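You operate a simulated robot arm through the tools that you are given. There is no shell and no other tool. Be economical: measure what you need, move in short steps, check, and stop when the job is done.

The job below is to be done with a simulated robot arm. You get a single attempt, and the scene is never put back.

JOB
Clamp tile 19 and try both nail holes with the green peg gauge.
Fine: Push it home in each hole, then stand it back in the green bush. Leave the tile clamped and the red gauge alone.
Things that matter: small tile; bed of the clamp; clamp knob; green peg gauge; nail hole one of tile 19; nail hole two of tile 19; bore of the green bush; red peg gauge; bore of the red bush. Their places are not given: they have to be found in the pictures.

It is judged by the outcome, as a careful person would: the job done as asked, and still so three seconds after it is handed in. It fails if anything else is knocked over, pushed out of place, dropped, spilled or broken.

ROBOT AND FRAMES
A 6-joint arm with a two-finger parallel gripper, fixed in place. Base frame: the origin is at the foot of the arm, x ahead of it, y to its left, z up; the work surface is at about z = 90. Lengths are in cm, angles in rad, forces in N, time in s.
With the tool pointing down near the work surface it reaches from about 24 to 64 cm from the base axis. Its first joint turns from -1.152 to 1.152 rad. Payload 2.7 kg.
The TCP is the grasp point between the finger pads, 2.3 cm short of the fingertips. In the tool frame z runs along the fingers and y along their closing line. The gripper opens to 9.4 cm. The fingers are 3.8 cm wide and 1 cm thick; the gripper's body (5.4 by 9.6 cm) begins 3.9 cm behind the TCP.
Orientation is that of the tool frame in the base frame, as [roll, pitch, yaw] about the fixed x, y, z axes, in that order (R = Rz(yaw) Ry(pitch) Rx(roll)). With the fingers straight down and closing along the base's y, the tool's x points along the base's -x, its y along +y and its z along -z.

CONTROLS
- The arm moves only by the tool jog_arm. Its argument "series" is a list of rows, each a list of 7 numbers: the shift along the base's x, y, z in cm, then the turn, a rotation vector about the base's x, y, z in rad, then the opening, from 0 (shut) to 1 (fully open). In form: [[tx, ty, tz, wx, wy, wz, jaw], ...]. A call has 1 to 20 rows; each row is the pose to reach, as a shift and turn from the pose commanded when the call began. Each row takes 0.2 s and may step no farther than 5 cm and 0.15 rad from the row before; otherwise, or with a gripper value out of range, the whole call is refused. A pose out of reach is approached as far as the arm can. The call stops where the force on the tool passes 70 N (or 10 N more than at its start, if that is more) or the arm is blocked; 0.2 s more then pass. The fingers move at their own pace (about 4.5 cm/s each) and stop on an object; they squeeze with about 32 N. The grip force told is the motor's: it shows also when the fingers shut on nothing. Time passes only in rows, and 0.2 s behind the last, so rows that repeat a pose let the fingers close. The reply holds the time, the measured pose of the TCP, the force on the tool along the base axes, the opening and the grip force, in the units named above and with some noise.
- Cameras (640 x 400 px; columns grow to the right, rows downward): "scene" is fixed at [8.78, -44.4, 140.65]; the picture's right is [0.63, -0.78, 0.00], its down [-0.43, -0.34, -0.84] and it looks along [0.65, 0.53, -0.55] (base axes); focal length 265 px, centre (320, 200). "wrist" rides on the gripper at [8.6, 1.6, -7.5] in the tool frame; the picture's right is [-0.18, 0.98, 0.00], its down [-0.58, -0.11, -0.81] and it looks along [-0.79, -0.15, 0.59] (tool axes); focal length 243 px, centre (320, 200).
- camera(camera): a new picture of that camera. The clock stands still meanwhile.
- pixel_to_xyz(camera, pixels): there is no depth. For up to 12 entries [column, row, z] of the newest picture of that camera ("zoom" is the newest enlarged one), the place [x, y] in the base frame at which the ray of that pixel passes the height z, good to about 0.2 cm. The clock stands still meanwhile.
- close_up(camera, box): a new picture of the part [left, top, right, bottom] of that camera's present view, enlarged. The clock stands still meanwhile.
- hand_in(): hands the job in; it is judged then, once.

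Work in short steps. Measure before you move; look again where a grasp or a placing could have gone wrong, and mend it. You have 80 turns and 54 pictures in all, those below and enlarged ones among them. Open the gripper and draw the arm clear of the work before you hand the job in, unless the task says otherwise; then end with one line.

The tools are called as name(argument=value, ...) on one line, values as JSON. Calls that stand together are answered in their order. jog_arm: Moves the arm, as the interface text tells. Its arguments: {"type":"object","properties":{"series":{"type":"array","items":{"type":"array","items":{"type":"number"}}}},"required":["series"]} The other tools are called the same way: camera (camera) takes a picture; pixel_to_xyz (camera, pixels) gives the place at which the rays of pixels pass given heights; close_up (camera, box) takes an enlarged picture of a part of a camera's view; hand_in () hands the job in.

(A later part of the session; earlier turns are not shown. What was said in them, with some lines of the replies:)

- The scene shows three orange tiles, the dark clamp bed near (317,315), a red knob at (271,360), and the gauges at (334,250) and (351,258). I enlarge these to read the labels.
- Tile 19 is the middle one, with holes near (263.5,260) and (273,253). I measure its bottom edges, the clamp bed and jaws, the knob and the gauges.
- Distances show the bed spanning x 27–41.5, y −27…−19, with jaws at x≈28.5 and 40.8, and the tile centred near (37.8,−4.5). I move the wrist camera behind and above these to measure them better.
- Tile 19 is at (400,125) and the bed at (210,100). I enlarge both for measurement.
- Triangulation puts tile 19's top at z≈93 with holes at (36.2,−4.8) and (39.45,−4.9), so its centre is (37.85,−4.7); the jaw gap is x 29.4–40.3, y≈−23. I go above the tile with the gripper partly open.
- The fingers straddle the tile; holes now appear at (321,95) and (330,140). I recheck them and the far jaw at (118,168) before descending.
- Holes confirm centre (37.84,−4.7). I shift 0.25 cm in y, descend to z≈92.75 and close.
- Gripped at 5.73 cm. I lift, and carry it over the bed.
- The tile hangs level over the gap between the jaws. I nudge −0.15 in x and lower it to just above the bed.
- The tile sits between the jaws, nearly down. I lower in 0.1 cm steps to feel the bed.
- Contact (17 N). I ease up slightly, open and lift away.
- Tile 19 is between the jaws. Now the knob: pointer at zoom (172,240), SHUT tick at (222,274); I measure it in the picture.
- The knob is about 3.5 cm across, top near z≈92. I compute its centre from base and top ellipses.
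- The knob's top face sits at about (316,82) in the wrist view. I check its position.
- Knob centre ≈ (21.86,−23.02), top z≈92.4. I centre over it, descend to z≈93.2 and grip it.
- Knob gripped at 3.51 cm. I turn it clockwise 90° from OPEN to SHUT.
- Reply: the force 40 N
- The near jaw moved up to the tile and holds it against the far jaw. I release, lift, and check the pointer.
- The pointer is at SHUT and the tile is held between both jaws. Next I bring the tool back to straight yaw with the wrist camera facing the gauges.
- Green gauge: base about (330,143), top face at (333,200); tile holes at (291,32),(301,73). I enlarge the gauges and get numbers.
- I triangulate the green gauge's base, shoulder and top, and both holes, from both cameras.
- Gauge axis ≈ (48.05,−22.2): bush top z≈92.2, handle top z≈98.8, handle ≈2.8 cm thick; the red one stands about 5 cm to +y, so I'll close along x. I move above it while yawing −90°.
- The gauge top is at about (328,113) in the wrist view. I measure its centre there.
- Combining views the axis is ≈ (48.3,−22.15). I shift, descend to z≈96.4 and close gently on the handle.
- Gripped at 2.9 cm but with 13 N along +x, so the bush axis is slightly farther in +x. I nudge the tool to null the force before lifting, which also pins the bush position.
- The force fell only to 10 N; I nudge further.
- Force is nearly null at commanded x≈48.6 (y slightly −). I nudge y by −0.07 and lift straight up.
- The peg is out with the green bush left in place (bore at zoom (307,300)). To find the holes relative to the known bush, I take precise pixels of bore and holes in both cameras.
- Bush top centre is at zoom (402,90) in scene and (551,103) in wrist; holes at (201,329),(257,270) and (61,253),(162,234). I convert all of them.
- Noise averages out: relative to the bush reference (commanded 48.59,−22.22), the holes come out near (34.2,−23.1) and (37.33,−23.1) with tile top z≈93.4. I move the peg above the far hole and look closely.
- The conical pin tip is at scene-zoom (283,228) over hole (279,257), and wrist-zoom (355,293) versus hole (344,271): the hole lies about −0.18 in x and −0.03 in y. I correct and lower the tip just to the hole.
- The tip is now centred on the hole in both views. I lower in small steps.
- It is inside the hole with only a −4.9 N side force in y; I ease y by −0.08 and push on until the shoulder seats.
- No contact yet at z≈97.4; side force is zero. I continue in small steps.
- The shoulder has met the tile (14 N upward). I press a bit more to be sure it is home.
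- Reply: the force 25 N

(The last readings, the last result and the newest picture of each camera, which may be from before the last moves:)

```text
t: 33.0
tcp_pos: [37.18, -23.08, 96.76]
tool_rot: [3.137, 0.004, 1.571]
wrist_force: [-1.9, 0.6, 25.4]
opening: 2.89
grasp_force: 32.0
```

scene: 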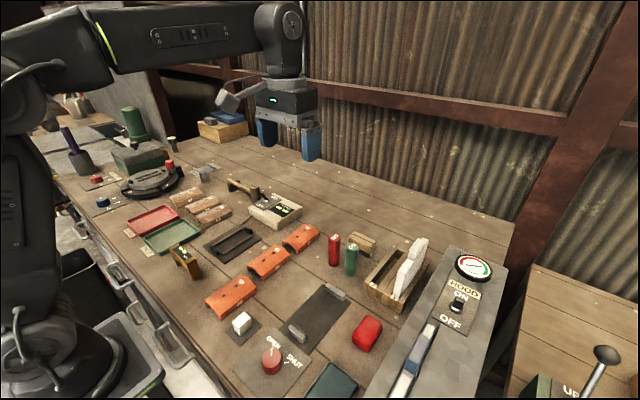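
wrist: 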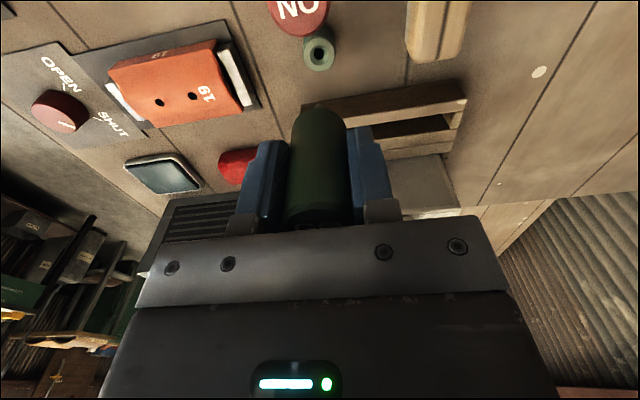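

Home at 25 N. I withdraw straight up, and move 3.17 cm in −x over the other hole.

jog_arm(series=[[0, 0, 0.5, 0, 0, 0, 0.1], [0, 0, 1.2, 0, 0, 0, 0.1], [0, 0, 2, 0, 0, 0, 0.1], [0, 0, 3.2, 0, 0, 0, 0.1], [-1.6, 0, 3.2, 0, 0, 0, 0.1], [-3.17, 0.03, 3.2, 0, 0, 0, 0.1], [-3.17, 0.03, 2.65, 0, 0, 0, 0.1], [-3.17, 0.03, 2.65, 0, 0, 0, 0.1]])

close_up(camera="scene", box=[280, 275, 360, 325])

close_up(camera="wrist", box=[240, 30, 400, 130])

```text
t: 34.8
tcp_pos: [33.9, -23.18, 99.48]
tool_rot: [-3.141, 0.0, 1.572]
wrist_force: [0.3, 0.4, -0.5]
opening: 2.91
grasp_force: 31.6
```

```text
8.00 times, centred on (320, 300) of scene
```

zoom: 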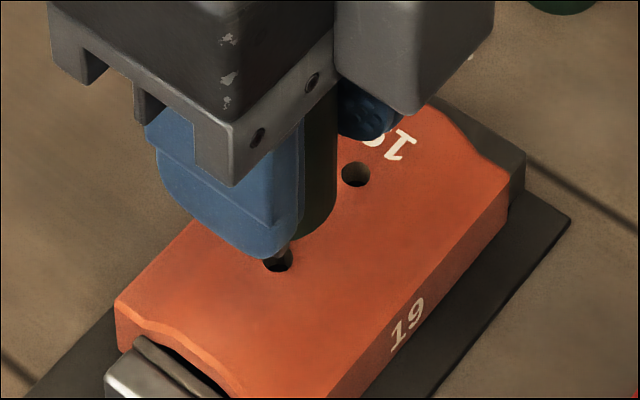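

```text
4.00 times, centred on (320, 80) of wrist
```

zoom: 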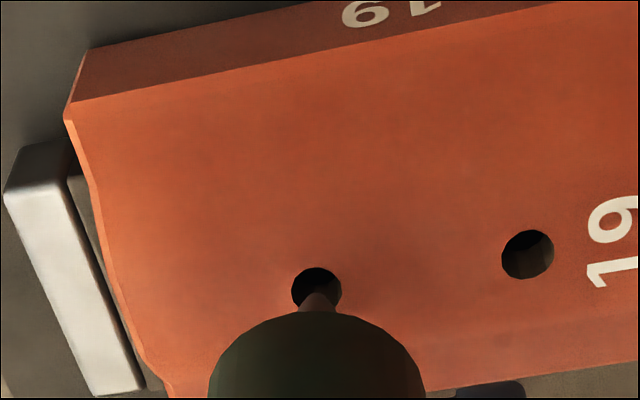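

The tip (scene-zoom ≈(279,256), wrist-zoom ≈(317,295)) is centred over the near hole. I lower in small steps.

jog_arm(series=[[0, 0, -0.3, 0, 0, 0, 0.1], [0, 0, -0.6, 0, 0, 0, 0.1], [0, 0, -0.9, 0, 0, 0, 0.1], [0, 0, -1.2, 0, 0, 0, 0.1], [0, 0, -1.5, 0, 0, 0, 0.1], [0, 0, -1.8, 0, 0, 0, 0.1]])

```text
t: 36.2
tcp_pos: [33.92, -23.04, 97.69]
tool_rot: [-3.141, 0.002, 1.57]
wrist_force: [-0.3, 0.8, -1.0]
opening: 2.93
grasp_force: 31.6
```

Freely inside. I continue down towards z≈97.0 and on to contact.

jog_arm(series=[[0, 0, -0.3, 0, 0, 0, 0.1], [0, 0, -0.5, 0, 0, 0, 0.1], [0, 0, -0.7, 0, 0, 0, 0.1], [0, 0, -0.8, 0, 0, 0, 0.1]])

```text
t: 37.2
tcp_pos: [33.94, -23.12, 96.93]
tool_rot: [3.141, 0.002, 1.57]
wrist_force: [-6.1, 3.0, 19.0]
opening: 2.91
grasp_force: 32.0
```

Contact at 19 N; I press slightly more and view it.

jog_arm(series=[[0.03, 0, -0.08, 0, 0, 0, 0.1], [0.03, 0, -0.12, 0, 0, 0, 0.1], [0.03, 0, -0.12, 0, 0, 0, 0.1]])

close_up(camera="scene", box=[280, 275, 360, 325])

```text
t: 38.0
tcp_pos: [34.06, -23.18, 96.81]
tool_rot: [-3.141, 0.001, 1.572]
wrist_force: [-7.6, -0.4, 24.8]
opening: 2.9
grasp_force: 31.7
```

```text
8.00 times, centred on (320, 300) of scene
```

zoom: 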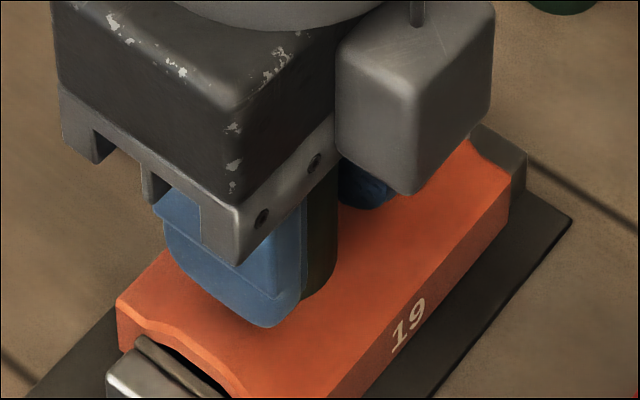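

Seated home in the second hole too. I withdraw and carry the gauge back above the green bush.

jog_arm(series=[[-0.03, 0, 0.6, 0, 0, 0, 0.1], [-0.03, 0, 1.4, 0, 0, 0, 0.1], [0, 0, 3, 0, 0, 0, 0.1], [0, 0, 5.5, 0, 0, 0, 0.1], [3.6, 0.24, 5.5, 0, 0, 0, 0.1], [7.2, 0.48, 5.5, 0, 0, 0, 0.1], [10.8, 0.72, 5.5, 0, 0, 0, 0.1], [14.58, 0.95, 5.5, 0, 0, 0, 0.1], [14.58, 0.95, 2.6, 0, 0, 0, 0.1], [14.58, 0.95, 2.6, 0, 0, 0, 0.1]])

close_up(camera="scene", box=[310, 235, 390, 285])

close_up(camera="wrist", box=[240, 30, 400, 130])

```text
t: 40.2
tcp_pos: [48.66, -22.15, 99.15]
tool_rot: [3.14, 0.001, 1.572]
wrist_force: [0.4, 0.0, -0.3]
opening: 2.9
grasp_force: 32.1
```

```text
8.00 times, centred on (350, 260) of scene
```

zoom: 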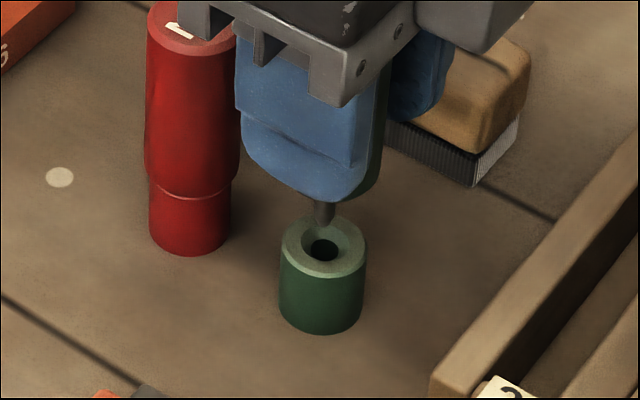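

```text
4.00 times, centred on (320, 80) of wrist
```

zoom: 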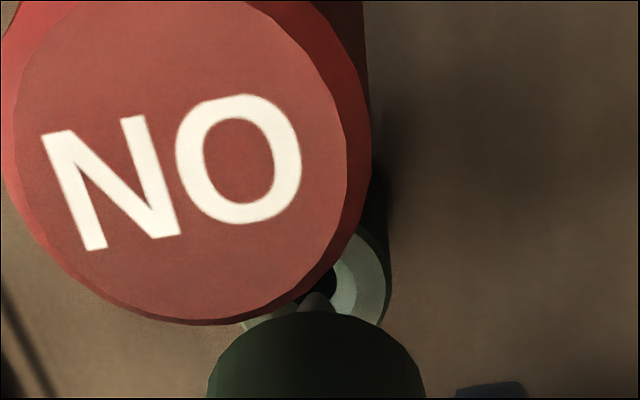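

The tip (323,222) is right above the bore (324,250), and the funnel is centred in the wrist view too. I lower it in steps.

jog_arm(series=[[0, 0, -0.5, 0, 0, 0, 0.1], [0, 0, -1, 0, 0, 0, 0.1], [0, 0, -1.4, 0, 0, 0, 0.1], [0, 0, -1.8, 0, 0, 0, 0.1], [0, 0, -2.2, 0, 0, 0, 0.1]])

```text
t: 41.4
tcp_pos: [48.51, -22.21, 97.0]
tool_rot: [3.141, 0.002, 1.571]
wrist_force: [-3.8, -3.0, 0.7]
opening: 2.89
grasp_force: 31.7
```

It is sliding in with small side forces. I continue gently until it seats.

jog_arm(series=[[-0.04, -0.05, -0.3, 0, 0, 0, 0.1], [-0.04, -0.05, -0.5, 0, 0, 0, 0.1], [-0.04, -0.05, -0.7, 0, 0, 0, 0.1], [-0.04, -0.05, -0.82, 0, 0, 0, 0.1]])

close_up(camera="scene", box=[310, 235, 390, 285])

```text
t: 42.4
tcp_pos: [48.64, -22.13, 96.43]
tool_rot: [3.139, 0.001, 1.572]
wrist_force: [-1.9, 1.0, 4.1]
opening: 2.91
grasp_force: 32.1
```

```text
8.00 times, centred on (350, 260) of scene
```

zoom: 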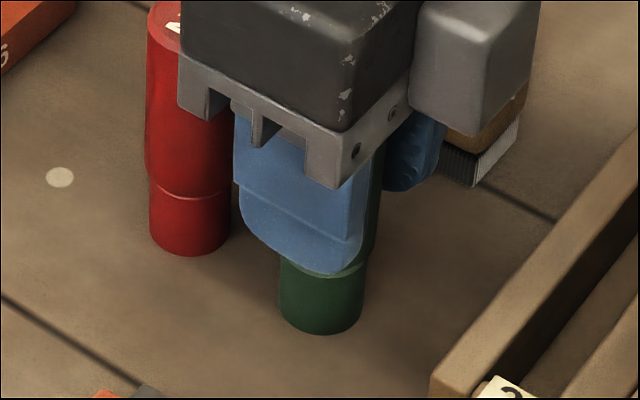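

The handle rests on the bush (4 N). I press a hair, open the fingers and lift straight up.

jog_arm(series=[[0, 0, -0.08, 0, 0, 0, 0.1], [0, 0, -0.03, 0, 0, 0, 0.1], [0, 0, 0, 0, 0, 0, 0.45], [0, 0, 0, 0, 0, 0, 0.6], [0, 0, 0, 0, 0, 0, 0.6], [0, 0, 0, 0, 0, 0, 0.6], [0, 0, 2, 0, 0, 0, 0.6], [0, 0, 5, 0, 0, 0, 0.6], [0, 0, 9, 0, 0, 0, 0.6], [-3, 2, 12, 0, 0, 0, 0.6], [-6, 5, 14, 0, 0, 0, 0.6], [-9, 8, 16, 0, 0, 0, 0.6], [-12, 11, 18, 0, 0, 0, 0.6]])

camera(camera="scene")

close_up(camera="scene", box=[230, 225, 390, 385])

```text
t: 45.2
tcp_pos: [36.41, -11.01, 114.33]
tool_rot: [3.141, 0.0, 1.57]
wrist_force: [0.5, 0.3, 0.1]
opening: 5.64
grasp_force: 0.0
```

```text
9 pictures are left
```

scene: 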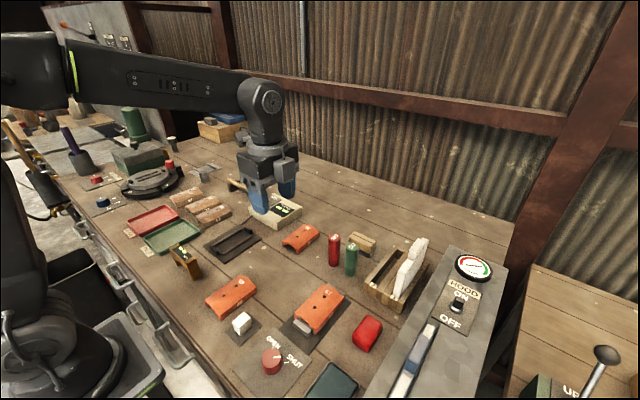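

```text
2.50 times, centred on (310, 305) of scene
```

zoom: 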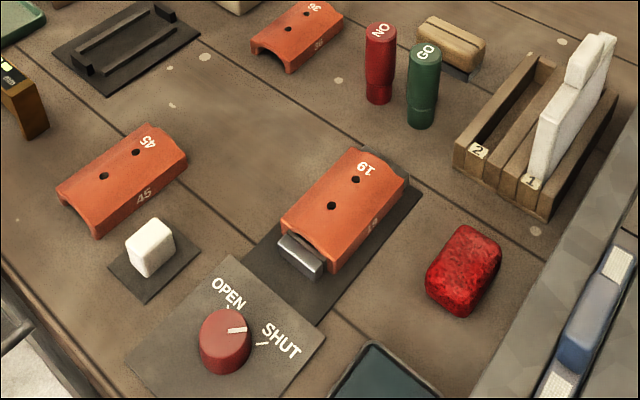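

Everything looks in place; I compare the green gauge with its starting view to be sure it is fully seated.

close_up(camera="scene", box=[310, 220, 390, 290])

```text
5.71 times, centred on (350, 255) of scene
```

zoom: 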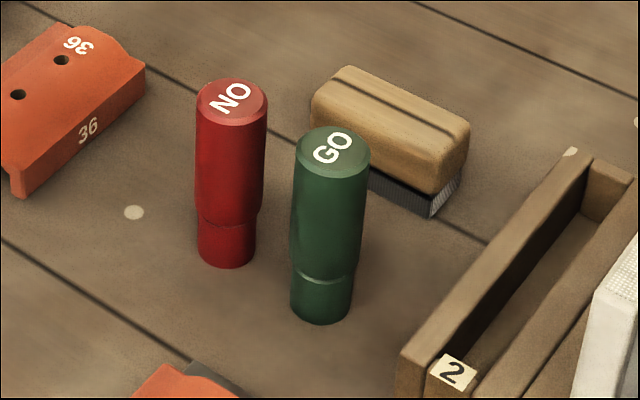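

The gauge appears perhaps 0.1 cm higher than at the start, with a bright rim showing at the joint. I return with shut fingers to press lightly on its top.

jog_arm(series=[[3, -3, -1, 0, 0, 0, 0], [6, -6, -2, 0, 0, 0, 0], [9, -9, -4, 0, 0, 0, 0], [12, -11, -7, 0, 0, 0, 0], [12, -11, -10.5, 0, 0, 0, 0], [12, -11, -12.3, 0, 0, 0, 0], [12, -11, -12.7, 0, 0, 0, 0], [12, -11, -12.7, 0, 0, 0, 0]])

close_up(camera="scene", box=[310, 220, 390, 290])

```text
t: 47.0
tcp_pos: [48.68, -22.46, 101.56]
tool_rot: [-3.141, 0.001, 1.571]
wrist_force: [0.0, 0.2, -0.1]
opening: 0.0
grasp_force: 32.4
```

```text
5.71 times, centred on (350, 255) of scene
```

zoom: 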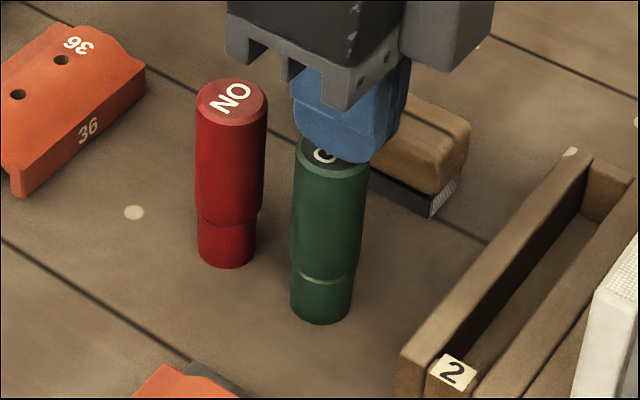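

The shut fingertips are just above the gauge's top centre. I press down in small steps.

jog_arm(series=[[0, 0, -0.15, 0, 0, 0, 0], [0, 0, -0.3, 0, 0, 0, 0], [0, 0, -0.4, 0, 0, 0, 0]])

```text
t: 47.8
tcp_pos: [48.69, -22.33, 101.08]
tool_rot: [3.141, 0.0, 1.572]
wrist_force: [-0.2, 0.3, -1.0]
opening: 0.0
grasp_force: 31.8
```

jog_arm(series=[[0, 0, -0.1, 0, 0, 0, 0], [0, 0, -0.2, 0, 0, 0, 0], [0, 0, -0.3, 0, 0, 0, 0]])

```text
t: 48.6
tcp_pos: [48.62, -22.18, 101.11]
tool_rot: [3.136, 0.004, 1.571]
wrist_force: [-2.5, 0.4, 16.1]
opening: 0.0
grasp_force: 31.8
```

16 N on top; a touch more, then lift away and look.

jog_arm(series=[[0, 0, -0.1, 0, 0, 0, 0], [0, 0, -0.1, 0, 0, 0, 0], [0, 0, 1, 0, 0, 0, 0], [0, 0, 5, 0, 0, 0, 0.3], [-2, 2, 9, 0, 0, 0, 0.5], [-5, 5, 11, 0, 0, 0, 0.6], [-8, 8, 12, 0, 0, 0, 0.6], [-11, 11, 13, 0, 0, 0, 0.6]])

close_up(camera="scene", box=[310, 220, 390, 290])

```text
t: 50.4
tcp_pos: [37.58, -11.27, 114.0]
tool_rot: [3.141, 0.001, 1.571]
wrist_force: [-0.6, 0.0, -0.1]
opening: 5.63
grasp_force: 0.0
```

```text
5.71 times, centred on (350, 255) of scene
```

zoom: 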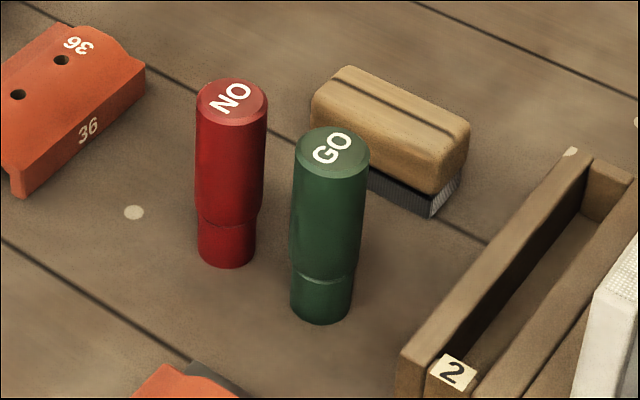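

The gauge now sits as at the start, firmly seated, the tile is clamped, and the arm is clear with its gripper open. I hand the job in.

hand_in()

```text
The job is handed in.
```

Tile 19 is clamped with the knob at SHUT. The green gauge went home in both nail holes and is back in its bush, pressed down on top to seat it. I did not touch the red gauge.
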